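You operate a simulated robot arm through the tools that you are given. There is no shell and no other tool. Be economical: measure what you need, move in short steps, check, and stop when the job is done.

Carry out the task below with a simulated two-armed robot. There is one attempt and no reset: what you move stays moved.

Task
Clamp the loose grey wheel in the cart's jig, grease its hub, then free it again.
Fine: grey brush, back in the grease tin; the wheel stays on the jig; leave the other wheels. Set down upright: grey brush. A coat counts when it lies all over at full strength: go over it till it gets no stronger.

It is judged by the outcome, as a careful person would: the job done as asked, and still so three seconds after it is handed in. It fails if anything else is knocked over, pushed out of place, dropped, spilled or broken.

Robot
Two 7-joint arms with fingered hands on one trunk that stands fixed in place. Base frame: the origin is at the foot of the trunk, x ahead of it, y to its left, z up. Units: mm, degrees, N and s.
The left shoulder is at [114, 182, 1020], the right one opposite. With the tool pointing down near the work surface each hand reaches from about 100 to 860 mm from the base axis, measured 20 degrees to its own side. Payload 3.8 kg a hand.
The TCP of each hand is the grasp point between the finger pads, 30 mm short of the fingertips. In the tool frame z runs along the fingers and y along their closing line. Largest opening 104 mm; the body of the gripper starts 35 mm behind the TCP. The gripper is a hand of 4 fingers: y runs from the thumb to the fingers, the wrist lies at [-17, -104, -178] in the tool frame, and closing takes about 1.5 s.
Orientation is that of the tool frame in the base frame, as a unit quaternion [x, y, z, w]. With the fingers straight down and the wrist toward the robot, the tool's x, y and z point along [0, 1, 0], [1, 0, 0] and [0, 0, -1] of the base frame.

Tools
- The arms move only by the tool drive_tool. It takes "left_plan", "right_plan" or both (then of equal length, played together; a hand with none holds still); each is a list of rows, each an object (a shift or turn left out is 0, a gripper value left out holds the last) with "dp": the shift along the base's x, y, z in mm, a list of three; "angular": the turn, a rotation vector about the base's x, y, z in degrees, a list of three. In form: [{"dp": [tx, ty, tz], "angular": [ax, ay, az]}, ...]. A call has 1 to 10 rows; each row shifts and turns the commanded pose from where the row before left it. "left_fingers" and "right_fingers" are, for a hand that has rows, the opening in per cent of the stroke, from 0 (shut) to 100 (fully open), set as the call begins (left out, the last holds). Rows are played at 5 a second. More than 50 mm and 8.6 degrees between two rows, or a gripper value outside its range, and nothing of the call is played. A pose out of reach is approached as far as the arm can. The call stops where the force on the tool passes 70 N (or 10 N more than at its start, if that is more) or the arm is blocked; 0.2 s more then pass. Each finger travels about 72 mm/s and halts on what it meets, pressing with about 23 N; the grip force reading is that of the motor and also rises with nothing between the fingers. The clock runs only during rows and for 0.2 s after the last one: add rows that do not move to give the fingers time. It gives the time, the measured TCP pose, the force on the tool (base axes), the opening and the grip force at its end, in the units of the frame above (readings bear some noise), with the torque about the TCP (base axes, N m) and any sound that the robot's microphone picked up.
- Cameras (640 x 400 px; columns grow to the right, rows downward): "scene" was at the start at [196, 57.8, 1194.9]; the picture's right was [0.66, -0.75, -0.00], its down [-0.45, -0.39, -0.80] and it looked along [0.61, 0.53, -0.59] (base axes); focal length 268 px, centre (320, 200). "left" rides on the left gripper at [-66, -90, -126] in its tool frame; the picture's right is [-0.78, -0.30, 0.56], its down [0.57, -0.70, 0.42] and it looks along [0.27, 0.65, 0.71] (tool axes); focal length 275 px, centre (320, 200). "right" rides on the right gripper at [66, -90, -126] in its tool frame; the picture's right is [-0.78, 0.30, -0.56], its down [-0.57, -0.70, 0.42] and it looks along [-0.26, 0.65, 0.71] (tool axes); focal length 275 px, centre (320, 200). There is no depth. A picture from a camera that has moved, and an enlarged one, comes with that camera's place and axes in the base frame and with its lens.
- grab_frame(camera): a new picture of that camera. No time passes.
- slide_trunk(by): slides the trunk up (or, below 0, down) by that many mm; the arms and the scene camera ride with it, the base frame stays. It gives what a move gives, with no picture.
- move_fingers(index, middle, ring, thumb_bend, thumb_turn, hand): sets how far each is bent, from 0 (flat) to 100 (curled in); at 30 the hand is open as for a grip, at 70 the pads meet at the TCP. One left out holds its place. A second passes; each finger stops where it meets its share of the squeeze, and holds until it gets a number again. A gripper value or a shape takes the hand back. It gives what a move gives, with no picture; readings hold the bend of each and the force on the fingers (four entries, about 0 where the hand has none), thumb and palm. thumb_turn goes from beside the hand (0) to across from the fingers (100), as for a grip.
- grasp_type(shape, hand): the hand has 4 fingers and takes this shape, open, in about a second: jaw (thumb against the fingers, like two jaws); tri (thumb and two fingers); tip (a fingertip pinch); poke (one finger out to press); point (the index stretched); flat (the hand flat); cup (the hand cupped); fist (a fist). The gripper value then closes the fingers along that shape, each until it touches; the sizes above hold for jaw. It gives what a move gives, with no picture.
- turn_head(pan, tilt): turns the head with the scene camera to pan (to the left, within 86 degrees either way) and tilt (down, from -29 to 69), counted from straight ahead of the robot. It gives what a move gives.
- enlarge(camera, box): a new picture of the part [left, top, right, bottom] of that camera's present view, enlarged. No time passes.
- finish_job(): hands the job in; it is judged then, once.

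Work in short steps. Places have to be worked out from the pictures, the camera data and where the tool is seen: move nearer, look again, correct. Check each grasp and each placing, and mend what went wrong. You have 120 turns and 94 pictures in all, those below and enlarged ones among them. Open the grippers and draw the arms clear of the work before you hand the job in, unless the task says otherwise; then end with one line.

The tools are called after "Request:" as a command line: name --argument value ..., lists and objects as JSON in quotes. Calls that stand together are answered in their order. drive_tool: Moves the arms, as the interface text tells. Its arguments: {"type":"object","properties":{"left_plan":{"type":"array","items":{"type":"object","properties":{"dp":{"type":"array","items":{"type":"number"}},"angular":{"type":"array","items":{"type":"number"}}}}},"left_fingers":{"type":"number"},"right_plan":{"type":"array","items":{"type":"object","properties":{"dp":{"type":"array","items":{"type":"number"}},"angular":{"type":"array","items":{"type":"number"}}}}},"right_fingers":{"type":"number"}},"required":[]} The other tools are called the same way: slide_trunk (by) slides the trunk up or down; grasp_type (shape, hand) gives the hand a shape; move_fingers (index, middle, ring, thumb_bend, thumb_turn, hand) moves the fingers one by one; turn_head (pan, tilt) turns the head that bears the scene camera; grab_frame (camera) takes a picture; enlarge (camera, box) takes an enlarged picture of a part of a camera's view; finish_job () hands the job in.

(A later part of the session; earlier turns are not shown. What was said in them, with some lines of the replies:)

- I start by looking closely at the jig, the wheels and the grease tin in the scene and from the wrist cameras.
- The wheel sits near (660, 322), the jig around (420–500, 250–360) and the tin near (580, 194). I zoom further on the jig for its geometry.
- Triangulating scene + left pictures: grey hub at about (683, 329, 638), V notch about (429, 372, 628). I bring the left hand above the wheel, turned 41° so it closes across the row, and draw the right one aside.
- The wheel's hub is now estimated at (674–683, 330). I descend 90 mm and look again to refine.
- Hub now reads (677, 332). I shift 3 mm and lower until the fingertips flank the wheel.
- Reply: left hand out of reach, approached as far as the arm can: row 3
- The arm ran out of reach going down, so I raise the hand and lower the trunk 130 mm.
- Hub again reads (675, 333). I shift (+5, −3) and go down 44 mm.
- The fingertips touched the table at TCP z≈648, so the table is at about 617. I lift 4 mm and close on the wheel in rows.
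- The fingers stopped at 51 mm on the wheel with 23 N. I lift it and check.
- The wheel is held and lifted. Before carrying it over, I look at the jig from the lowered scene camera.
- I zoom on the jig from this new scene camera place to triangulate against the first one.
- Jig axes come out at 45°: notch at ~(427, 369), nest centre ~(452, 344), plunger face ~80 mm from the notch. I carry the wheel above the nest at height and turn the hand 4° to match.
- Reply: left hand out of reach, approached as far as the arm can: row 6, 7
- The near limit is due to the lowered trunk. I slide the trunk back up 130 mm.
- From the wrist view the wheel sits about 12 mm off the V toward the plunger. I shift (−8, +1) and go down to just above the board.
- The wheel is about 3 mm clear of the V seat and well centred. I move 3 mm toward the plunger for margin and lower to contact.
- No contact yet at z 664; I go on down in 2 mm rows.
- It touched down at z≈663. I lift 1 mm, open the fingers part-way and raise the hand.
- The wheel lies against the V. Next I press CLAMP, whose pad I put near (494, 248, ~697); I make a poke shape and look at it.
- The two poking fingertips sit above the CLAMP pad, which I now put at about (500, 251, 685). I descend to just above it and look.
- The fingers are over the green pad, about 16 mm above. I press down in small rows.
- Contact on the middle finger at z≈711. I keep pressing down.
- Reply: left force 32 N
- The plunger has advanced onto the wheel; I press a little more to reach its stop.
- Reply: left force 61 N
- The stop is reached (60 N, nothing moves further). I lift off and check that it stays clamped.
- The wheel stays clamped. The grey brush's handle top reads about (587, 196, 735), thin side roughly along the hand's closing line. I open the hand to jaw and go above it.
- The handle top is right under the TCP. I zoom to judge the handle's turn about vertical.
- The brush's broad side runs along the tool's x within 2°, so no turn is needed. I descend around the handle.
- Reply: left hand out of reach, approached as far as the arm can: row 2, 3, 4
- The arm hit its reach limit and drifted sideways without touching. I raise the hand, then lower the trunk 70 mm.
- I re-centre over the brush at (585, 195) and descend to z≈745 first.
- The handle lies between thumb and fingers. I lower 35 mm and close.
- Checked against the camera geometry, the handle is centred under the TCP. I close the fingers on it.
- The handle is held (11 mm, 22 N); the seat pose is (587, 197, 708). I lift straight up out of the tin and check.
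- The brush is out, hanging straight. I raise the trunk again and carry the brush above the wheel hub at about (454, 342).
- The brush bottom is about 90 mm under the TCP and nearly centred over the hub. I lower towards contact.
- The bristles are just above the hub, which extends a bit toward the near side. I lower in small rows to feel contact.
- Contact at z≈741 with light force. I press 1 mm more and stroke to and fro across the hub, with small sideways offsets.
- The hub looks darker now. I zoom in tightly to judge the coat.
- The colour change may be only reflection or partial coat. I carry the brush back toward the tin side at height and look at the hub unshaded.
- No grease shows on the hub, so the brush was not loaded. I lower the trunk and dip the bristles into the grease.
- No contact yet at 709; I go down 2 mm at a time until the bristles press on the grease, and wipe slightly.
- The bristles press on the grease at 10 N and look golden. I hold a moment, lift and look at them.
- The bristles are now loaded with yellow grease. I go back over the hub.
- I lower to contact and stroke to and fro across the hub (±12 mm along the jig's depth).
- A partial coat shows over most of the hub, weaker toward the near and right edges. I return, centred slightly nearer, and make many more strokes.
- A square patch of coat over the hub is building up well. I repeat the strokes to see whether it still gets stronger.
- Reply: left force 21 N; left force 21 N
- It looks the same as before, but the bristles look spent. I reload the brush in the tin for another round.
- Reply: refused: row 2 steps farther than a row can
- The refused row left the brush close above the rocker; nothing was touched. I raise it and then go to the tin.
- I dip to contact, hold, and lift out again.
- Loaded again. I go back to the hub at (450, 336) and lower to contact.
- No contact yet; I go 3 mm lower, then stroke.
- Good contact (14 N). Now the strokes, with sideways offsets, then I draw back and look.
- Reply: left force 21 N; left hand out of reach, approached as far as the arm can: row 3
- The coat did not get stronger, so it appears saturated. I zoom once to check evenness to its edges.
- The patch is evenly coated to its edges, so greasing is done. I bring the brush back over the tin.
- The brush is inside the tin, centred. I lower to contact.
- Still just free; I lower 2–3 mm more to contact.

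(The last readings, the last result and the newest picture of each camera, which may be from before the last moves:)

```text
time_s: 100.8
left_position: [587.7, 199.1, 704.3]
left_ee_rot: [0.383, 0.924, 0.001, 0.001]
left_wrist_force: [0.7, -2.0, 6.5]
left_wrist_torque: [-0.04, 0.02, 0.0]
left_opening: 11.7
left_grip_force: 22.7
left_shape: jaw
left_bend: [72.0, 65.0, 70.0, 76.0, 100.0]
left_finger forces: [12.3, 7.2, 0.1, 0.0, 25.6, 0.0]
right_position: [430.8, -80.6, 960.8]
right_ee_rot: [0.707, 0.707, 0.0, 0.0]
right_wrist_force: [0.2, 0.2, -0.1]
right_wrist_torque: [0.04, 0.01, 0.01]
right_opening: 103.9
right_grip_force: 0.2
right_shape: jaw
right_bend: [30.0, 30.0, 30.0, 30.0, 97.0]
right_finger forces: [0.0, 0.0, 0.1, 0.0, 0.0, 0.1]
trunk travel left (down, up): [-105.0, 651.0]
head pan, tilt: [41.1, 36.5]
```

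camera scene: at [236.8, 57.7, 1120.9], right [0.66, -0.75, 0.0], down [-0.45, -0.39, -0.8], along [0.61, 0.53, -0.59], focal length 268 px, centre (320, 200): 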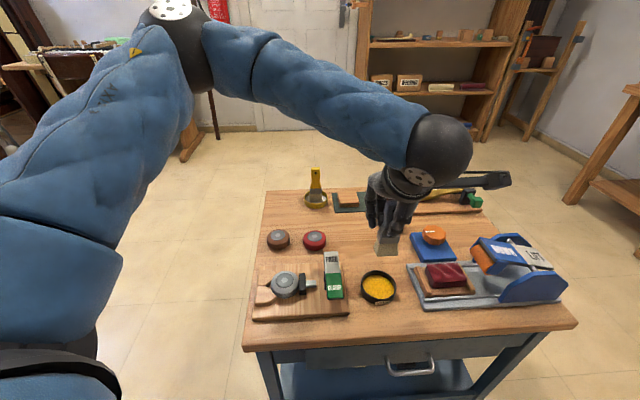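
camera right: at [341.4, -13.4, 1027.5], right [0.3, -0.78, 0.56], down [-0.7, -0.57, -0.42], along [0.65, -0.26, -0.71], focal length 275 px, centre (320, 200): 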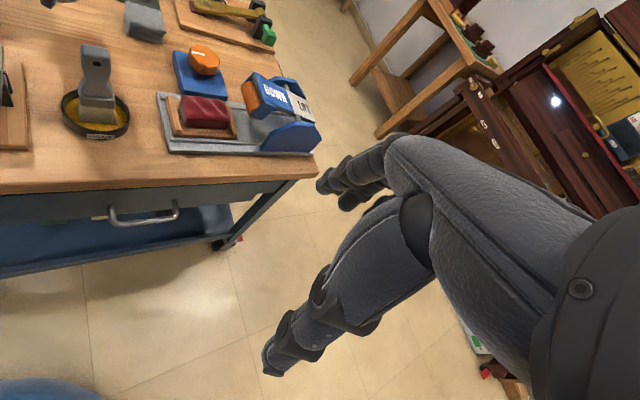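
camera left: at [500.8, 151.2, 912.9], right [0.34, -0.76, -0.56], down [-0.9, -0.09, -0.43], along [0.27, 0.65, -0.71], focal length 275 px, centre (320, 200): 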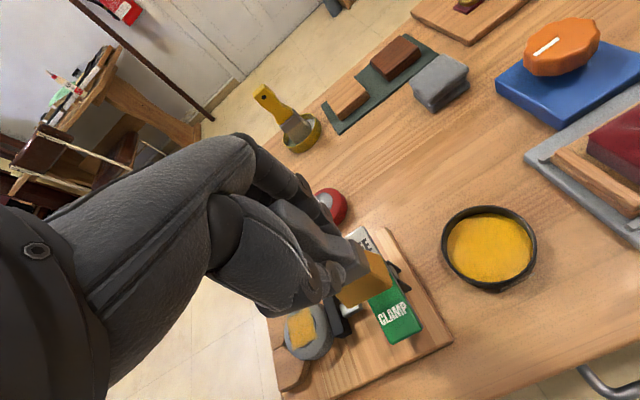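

The brush is seated. I open slightly first, then fully.

Request:
drive_tool --left_plan '[{"dp": [0, 0, 0]}, {"dp": [0, 0, 0]}, {"dp": [0, 0, 0]}]' --left_fingers 30

Request:
drive_tool --left_plan '[{"dp": [0, 0, 0]}, {"dp": [0, 0, 0]}, {"dp": [0, 0, 0]}, {"dp": [0, 0, 0]}, {"dp": [0, 0, 0]}, {"dp": [0, 0, 0]}]' --left_fingers 100

Request:
enlarge --camera "left" --box '[260, 200, 440, 370]'

```text
time_s: 101.6
left_position: [587.1, 198.6, 702.0]
left_ee_rot: [0.383, 0.924, -0.001, -0.001]
left_wrist_force: [-0.1, -0.3, -0.3]
left_wrist_torque: [-0.03, 0.01, 0.01]
left_opening: 31.0
left_grip_force: 0.0
left_shape: jaw
left_bend: [74.0, 54.0, 51.0, 73.0, 100.0]
left_finger forces: [0.0, 0.1, 0.0, 0.0, 0.1, 0.1]
right_position: [432.7, -80.7, 960.1]
right_ee_rot: [0.707, 0.708, 0.0, 0.0]
right_wrist_force: [0.1, -0.2, -0.4]
right_wrist_torque: [-0.02, -0.03, 0.0]
right_opening: 104.0
right_grip_force: 0.2
right_shape: jaw
right_bend: [30.0, 30.0, 30.0, 30.0, 97.0]
right_finger forces: [0.1, 0.0, 0.0, 0.0, 0.0, 0.0]
trunk travel left (down, up): [-105.0, 651.0]
head pan, tilt: [41.1, 36.5]
```

```text
time_s: 103.0
left_position: [588.6, 198.8, 702.2]
left_ee_rot: [0.382, 0.924, 0.0, 0.0]
left_wrist_force: [-0.2, 0.3, 0.3]
left_wrist_torque: [-0.01, -0.01, 0.01]
left_opening: 103.4
left_grip_force: 0.0
left_shape: jaw
left_bend: [30.0, 30.0, 30.0, 30.0, 97.0]
left_finger forces: [0.0, 0.0, 0.0, 0.1, 0.0, 0.1]
right_position: [431.5, -79.0, 962.5]
right_ee_rot: [0.707, 0.707, 0.0, 0.0]
right_wrist_force: [-0.4, 0.3, 0.9]
right_wrist_torque: [-0.01, -0.02, -0.01]
right_opening: 103.8
right_grip_force: 0.0
right_shape: jaw
right_bend: [30.0, 30.0, 30.0, 30.0, 97.0]
right_finger forces: [0.0, 0.0, 0.1, 0.1, 0.0, 0.0]
trunk travel left (down, up): [-105.0, 651.0]
head pan, tilt: [41.1, 36.5]
```

```text
2.35 times, centred on (350, 285) of left
camera zoom: at [571.5, 89.5, 828.0], right [0.34, -0.76, -0.56], down [-0.9, -0.09, -0.42], along [0.27, 0.65, -0.71], focal length 648 px, centre (249, 0)
```

zoom: 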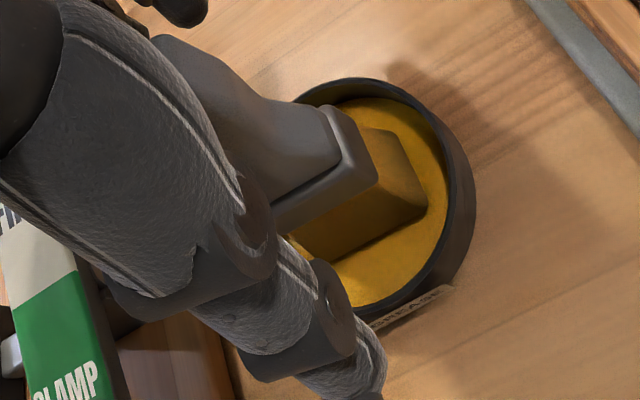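

The brush stands free in the tin. I raise the hand straight up and check it from the scene camera.

Request:
drive_tool --left_plan '[{"dp": [0, 0, 20]}, {"dp": [0, 0, 40]}, {"dp": [0, 0, 40]}, {"dp": [0, 0, 20]}, {"dp": [0, 0, 0]}]'

Request:
slide_trunk --by 70

Request:
enlarge --camera "scene" --box '[275, 220, 435, 320]'

```text
time_s: 104.2
left_position: [589.0, 198.2, 824.4]
left_ee_rot: [0.384, 0.923, 0.0, 0.0]
left_wrist_force: [0.1, 1.1, 0.0]
left_wrist_torque: [0.03, 0.02, -0.01]
left_opening: 103.9
left_grip_force: 0.0
left_shape: jaw
left_bend: [30.0, 30.0, 30.0, 30.0, 97.0]
left_finger forces: [0.0, 0.0, 0.0, 0.0, 0.1, 0.0]
right_position: [432.4, -78.8, 961.0]
right_ee_rot: [0.707, 0.707, -0.001, 0.0]
right_wrist_force: [0.3, -0.2, 0.3]
right_wrist_torque: [0.01, 0.01, -0.01]
right_opening: 103.8
right_grip_force: 0.1
right_shape: jaw
right_bend: [30.0, 30.0, 30.0, 30.0, 97.0]
right_finger forces: [0.0, 0.0, 0.0, 0.0, 0.0, 0.0]
trunk travel left (down, up): [-105.0, 651.0]
head pan, tilt: [41.1, 36.5]
```

```text
time_s: 105.3
left_position: [587.8, 198.8, 892.5]
left_ee_rot: [0.383, 0.924, -0.001, -0.001]
left_wrist_force: [0.1, -0.1, -0.6]
left_wrist_torque: [0.02, 0.01, 0.0]
left_opening: 103.8
left_grip_force: 0.1
left_shape: jaw
left_bend: [30.0, 30.0, 30.0, 30.0, 97.0]
left_finger forces: [0.0, 0.0, 0.0, 0.1, 0.1, 0.1]
right_position: [431.6, -79.3, 1031.7]
right_ee_rot: [0.707, 0.707, 0.0, -0.001]
right_wrist_force: [0.5, 0.3, -0.5]
right_wrist_torque: [0.01, -0.05, -0.01]
right_opening: 103.8
right_grip_force: 0.1
right_shape: jaw
right_bend: [30.0, 30.0, 30.0, 30.0, 97.0]
right_finger forces: [0.0, 0.0, 0.0, 0.1, 0.1, 0.0]
trunk travel left (down, up): [-175.0, 581.0]
head pan, tilt: [41.1, 36.5]
```

```text
4.00 times, centred on (355, 270) of scene
camera zoom: at [196.9, 57.7, 1194.6], right [0.66, -0.75, 0.0], down [-0.45, -0.39, -0.8], along [0.6, 0.53, -0.6], focal length 1074 px, centre (180, -80)
```

zoom: 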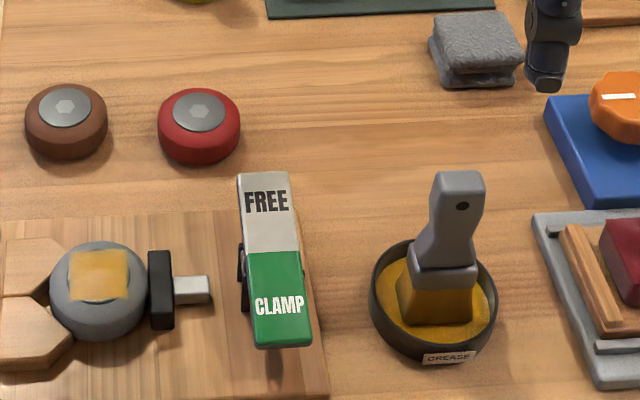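

The brush is upright in the tin and the wheel is coated. Next I form the poke shape and go above the FREE pad at about (535, 284).

Request:
grasp_type --shape "poke" --hand "left"

Request:
drive_tool --left_plan '[{"dp": [-18, 28, 0]}, {"dp": [-18, 28, 0]}, {"dp": [-17, 29, -30]}, {"dp": [0, 0, -45]}, {"dp": [0, 0, -45]}, {"dp": [0, 0, -38]}, {"dp": [0, 0, 0]}]'

Request:
grab_frame --camera "left"

Request:
enlarge --camera "scene" --box '[275, 220, 395, 310]'

```text
time_s: 106.2
left_position: [587.9, 199.0, 893.4]
left_ee_rot: [0.383, 0.924, 0.0, 0.0]
left_wrist_force: [-0.3, 0.2, 0.9]
left_wrist_torque: [-0.01, 0.01, 0.01]
left_opening: 0.0
left_grip_force: 0.0
left_shape: poke
left_bend: [70.0, 70.0, 99.0, 100.0, 100.0]
left_finger forces: [0.0, 0.0, 0.0, 0.1, 0.0, 0.1]
right_position: [431.4, -79.2, 1032.7]
right_ee_rot: [0.707, 0.707, 0.0, 0.0]
right_wrist_force: [0.6, 0.5, -0.3]
right_wrist_torque: [-0.01, 0.0, 0.0]
right_opening: 103.5
right_grip_force: 0.0
right_shape: jaw
right_bend: [30.0, 30.0, 30.0, 30.0, 97.0]
right_finger forces: [0.0, 0.1, 0.0, 0.1, 0.0, 0.0]
trunk travel left (down, up): [-175.0, 581.0]
head pan, tilt: [41.1, 36.5]
```

```text
time_s: 107.8
left_position: [535.3, 283.0, 736.4]
left_ee_rot: [0.383, 0.924, 0.0, 0.0]
left_wrist_force: [-0.9, 0.3, -0.6]
left_wrist_torque: [-0.04, -0.01, 0.0]
left_opening: 0.1
left_grip_force: 0.0
left_shape: poke
left_bend: [70.0, 70.0, 99.0, 100.0, 100.0]
left_finger forces: [0.0, 0.1, 0.1, 0.0, 0.0, 0.0]
right_position: [431.9, -79.8, 1032.0]
right_ee_rot: [0.707, 0.707, 0.0, 0.0]
right_wrist_force: [-0.3, 0.4, -0.3]
right_wrist_torque: [0.0, 0.03, -0.01]
right_opening: 103.9
right_grip_force: 0.0
right_shape: jaw
right_bend: [30.0, 30.0, 30.0, 30.0, 97.0]
right_finger forces: [0.0, 0.0, 0.0, 0.0, 0.0, 0.1]
trunk travel left (down, up): [-175.0, 581.0]
head pan, tilt: [41.1, 36.5]
```

```text
22 pictures are left
camera left: at [518.5, 173.0, 860.7], right [0.34, -0.76, -0.56], down [-0.9, -0.09, -0.42], along [0.27, 0.65, -0.71], focal length 275 px, centre (320, 200)
```

left: 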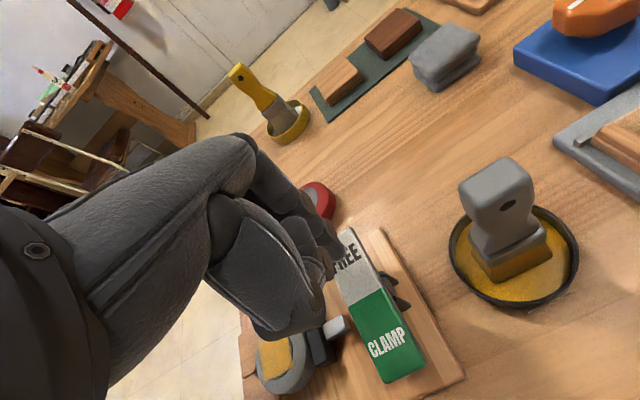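

```text
4.44 times, centred on (335, 265) of scene
camera zoom: at [195.8, 57.6, 1195.0], right [0.66, -0.75, 0.0], down [-0.45, -0.39, -0.8], along [0.61, 0.53, -0.59], focal length 1193 px, centre (253, -89)
```

zoom: 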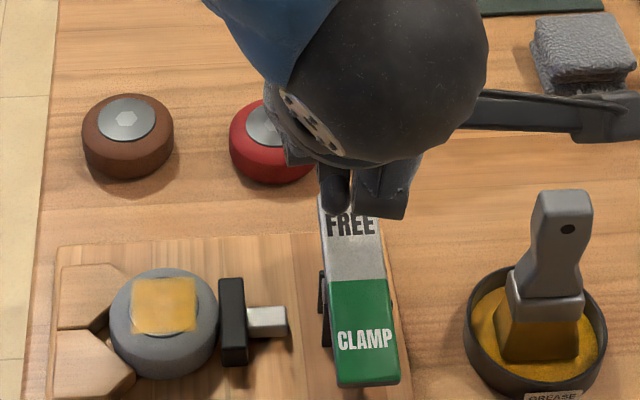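

The fingers are above the FREE pad. I press down in small rows.

Request:
drive_tool --left_plan '[{"dp": [1, -1, -6]}, {"dp": [0, 0, -6]}, {"dp": [0, 0, -6]}, {"dp": [0, 0, -5]}, {"dp": [0, 0, -4]}, {"dp": [0, 0, 0]}]'

Request:
enlarge --camera "scene" --box '[275, 220, 395, 310]'

```text
time_s: 109.2
left_position: [536.4, 283.9, 708.4]
left_ee_rot: [0.383, 0.924, 0.001, 0.001]
left_wrist_force: [0.9, 2.0, 5.1]
left_wrist_torque: [0.03, -0.05, 0.02]
left_opening: 0.0
left_grip_force: 0.1
left_shape: poke
left_bend: [70.0, 70.0, 99.0, 100.0, 100.0]
left_finger forces: [4.6, 0.7, 0.0, 0.1, 0.1, 0.0]
right_position: [431.0, -78.8, 1031.2]
right_ee_rot: [0.707, 0.707, 0.0, 0.001]
right_wrist_force: [0.8, -0.7, -0.1]
right_wrist_torque: [0.01, -0.01, 0.0]
right_opening: 103.6
right_grip_force: 0.1
right_shape: jaw
right_bend: [30.0, 30.0, 30.0, 30.0, 97.0]
right_finger forces: [0.0, 0.1, 0.0, 0.1, 0.0, 0.0]
trunk travel left (down, up): [-175.0, 581.0]
head pan, tilt: [41.1, 36.5]
```

```text
4.44 times, centred on (335, 265) of scene
camera zoom: at [195.8, 57.6, 1195.0], right [0.66, -0.75, 0.0], down [-0.45, -0.39, -0.8], along [0.61, 0.53, -0.59], focal length 1193 px, centre (253, -89)
```

zoom: 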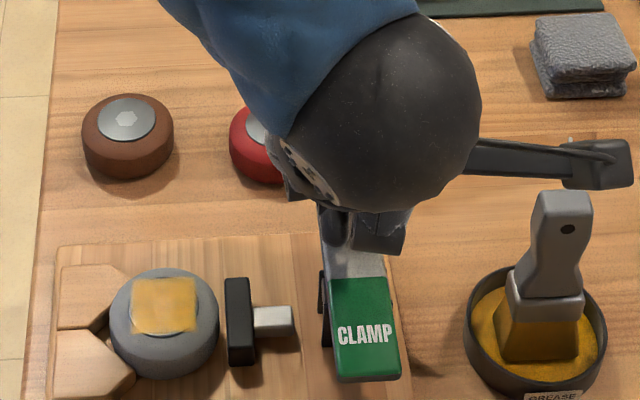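

The plunger is starting to draw back. I press further to the stop.

Request:
drive_tool --left_plan '[{"dp": [0, 0, -4]}, {"dp": [0, 0, -4]}, {"dp": [0, 0, -3]}, {"dp": [0, 0, -3]}, {"dp": [0, 0, 0]}]'

```text
time_s: 110.4
left_position: [538.2, 284.5, 700.2]
left_ee_rot: [0.381, 0.925, 0.005, 0.005]
left_wrist_force: [4.5, 12.8, 44.2]
left_wrist_torque: [0.46, 0.18, -0.15]
left_opening: 0.2
left_grip_force: 0.0
left_shape: poke
left_bend: [70.0, 70.0, 99.0, 100.0, 100.0]
left_finger forces: [9.7, 35.5, 0.0, 0.0, 0.0, 0.0]
right_position: [429.6, -79.8, 1032.8]
right_ee_rot: [0.706, 0.708, 0.001, 0.002]
right_wrist_force: [0.6, 0.0, 0.3]
right_wrist_torque: [-0.01, 0.01, -0.02]
right_opening: 103.8
right_grip_force: 0.1
right_shape: jaw
right_bend: [30.0, 30.0, 30.0, 30.0, 97.0]
right_finger forces: [0.1, 0.0, 0.1, 0.0, 0.0, 0.0]
trunk travel left (down, up): [-175.0, 581.0]
head pan, tilt: [41.1, 36.5]
```

The stop is reached (44 N). I lift off and draw the arm away up and to the left, then check.

Request:
drive_tool --left_plan '[{"dp": [0, 0, 10]}, {"dp": [0, 0, 30]}, {"dp": [0, 0, 45]}, {"dp": [0, 0, 45]}, {"dp": [0, 0, 45]}, {"dp": [-20, 30, 30]}, {"dp": [-20, 40, 0]}, {"dp": [-20, 40, 0]}, {"dp": [-20, 40, 0]}, {"dp": [0, 0, 0]}]' --left_fingers 100

Request:
enlarge --camera "scene" --box '[265, 220, 425, 325]'

Request:
grab_frame --camera "scene"

```text
time_s: 112.6
left_position: [456.4, 434.5, 901.0]
left_ee_rot: [0.383, 0.924, -0.001, -0.001]
left_wrist_force: [-0.1, 0.7, -0.2]
left_wrist_torque: [0.01, 0.02, 0.02]
left_opening: 0.2
left_grip_force: 0.1
left_shape: poke
left_bend: [70.0, 70.0, 99.0, 100.0, 100.0]
left_finger forces: [0.1, 0.1, 0.1, 0.0, 0.0, 0.0]
right_position: [431.9, -78.7, 1032.3]
right_ee_rot: [0.707, 0.707, 0.0, -0.001]
right_wrist_force: [0.0, 0.5, -0.6]
right_wrist_torque: [0.0, 0.0, 0.02]
right_opening: 104.0
right_grip_force: 0.0
right_shape: jaw
right_bend: [30.0, 30.0, 30.0, 30.0, 97.0]
right_finger forces: [0.0, 0.0, 0.1, 0.1, 0.1, 0.0]
trunk travel left (down, up): [-175.0, 581.0]
head pan, tilt: [41.1, 36.5]
```

```text
3.81 times, centred on (345, 272) of scene
camera zoom: at [196.1, 57.3, 1194.9], right [0.66, -0.75, 0.0], down [-0.45, -0.39, -0.8], along [0.61, 0.53, -0.59], focal length 1023 px, centre (225, -76)
```

zoom: 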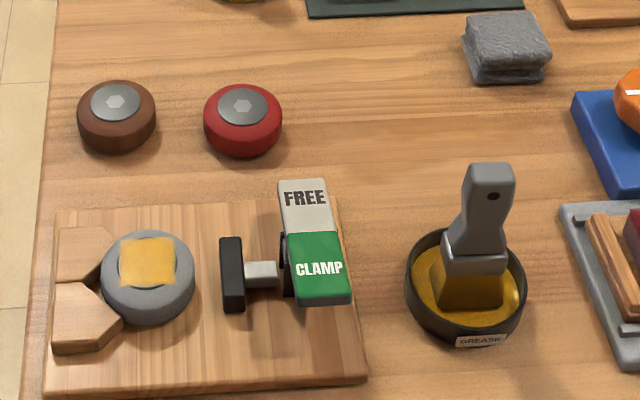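

```text
18 pictures are left
camera scene: at [196.1, 57.3, 1194.9], right [0.66, -0.75, 0.0], down [-0.45, -0.39, -0.8], along [0.61, 0.53, -0.59], focal length 268 px, centre (320, 200)
```

scene: 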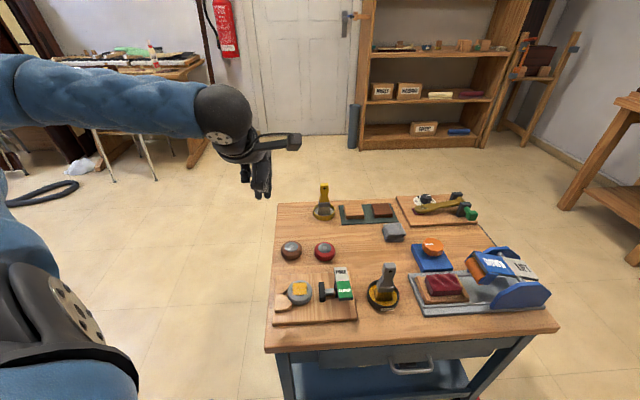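

The clamp is free, the wheel stays coated on the jig, and the brush is upright in the tin. I open the left hand, clear of the work.

Request:
grasp_type --shape "jaw" --hand "left"

Request:
drive_tool --left_plan '[{"dp": [-20, 20, 30]}, {"dp": [-20, 20, 30]}, {"dp": [0, 0, 0]}]'

```text
time_s: 113.5
left_position: [455.9, 435.7, 900.7]
left_ee_rot: [0.383, 0.924, -0.001, 0.0]
left_wrist_force: [0.3, 0.0, 0.1]
left_wrist_torque: [0.0, 0.02, 0.0]
left_opening: 103.9
left_grip_force: 0.0
left_shape: jaw
left_bend: [30.0, 30.0, 30.0, 30.0, 97.0]
left_finger forces: [0.0, 0.1, 0.0, 0.0, 0.1, 0.0]
right_position: [432.5, -78.3, 1031.7]
right_ee_rot: [0.707, 0.707, 0.0, 0.0]
right_wrist_force: [-0.2, 0.5, -0.3]
right_wrist_torque: [0.0, 0.0, 0.01]
right_opening: 103.8
right_grip_force: 0.1
right_shape: jaw
right_bend: [30.0, 30.0, 30.0, 30.0, 97.0]
right_finger forces: [0.1, 0.1, 0.0, 0.0, 0.0, 0.1]
trunk travel left (down, up): [-175.0, 581.0]
head pan, tilt: [41.1, 36.5]
```

```text
time_s: 114.3
left_position: [416.2, 472.9, 960.9]
left_ee_rot: [0.382, 0.924, 0.0, -0.001]
left_wrist_force: [0.3, -0.7, -0.6]
left_wrist_torque: [0.0, 0.0, 0.03]
left_opening: 103.9
left_grip_force: 0.0
left_shape: jaw
left_bend: [30.0, 30.0, 30.0, 30.0, 97.0]
left_finger forces: [0.1, 0.0, 0.0, 0.1, 0.0, 0.1]
right_position: [431.7, -79.2, 1030.7]
right_ee_rot: [0.707, 0.707, 0.0, 0.001]
right_wrist_force: [-0.2, 0.0, 0.2]
right_wrist_torque: [-0.02, 0.01, 0.0]
right_opening: 103.8
right_grip_force: 0.1
right_shape: jaw
right_bend: [30.0, 30.0, 30.0, 30.0, 97.0]
right_finger forces: [0.0, 0.0, 0.1, 0.1, 0.0, 0.0]
trunk travel left (down, up): [-175.0, 581.0]
head pan, tilt: [41.1, 36.5]
```

Both hands are open and clear and everything is as asked, so I hand the job in.

Request:
finish_job

```text
The job is handed in.
```

The grey wheel was clamped in the jig, its hub greased until the coat got no stronger, and then freed; it stays on the jig, and the grey brush stands upright in the grease tin.
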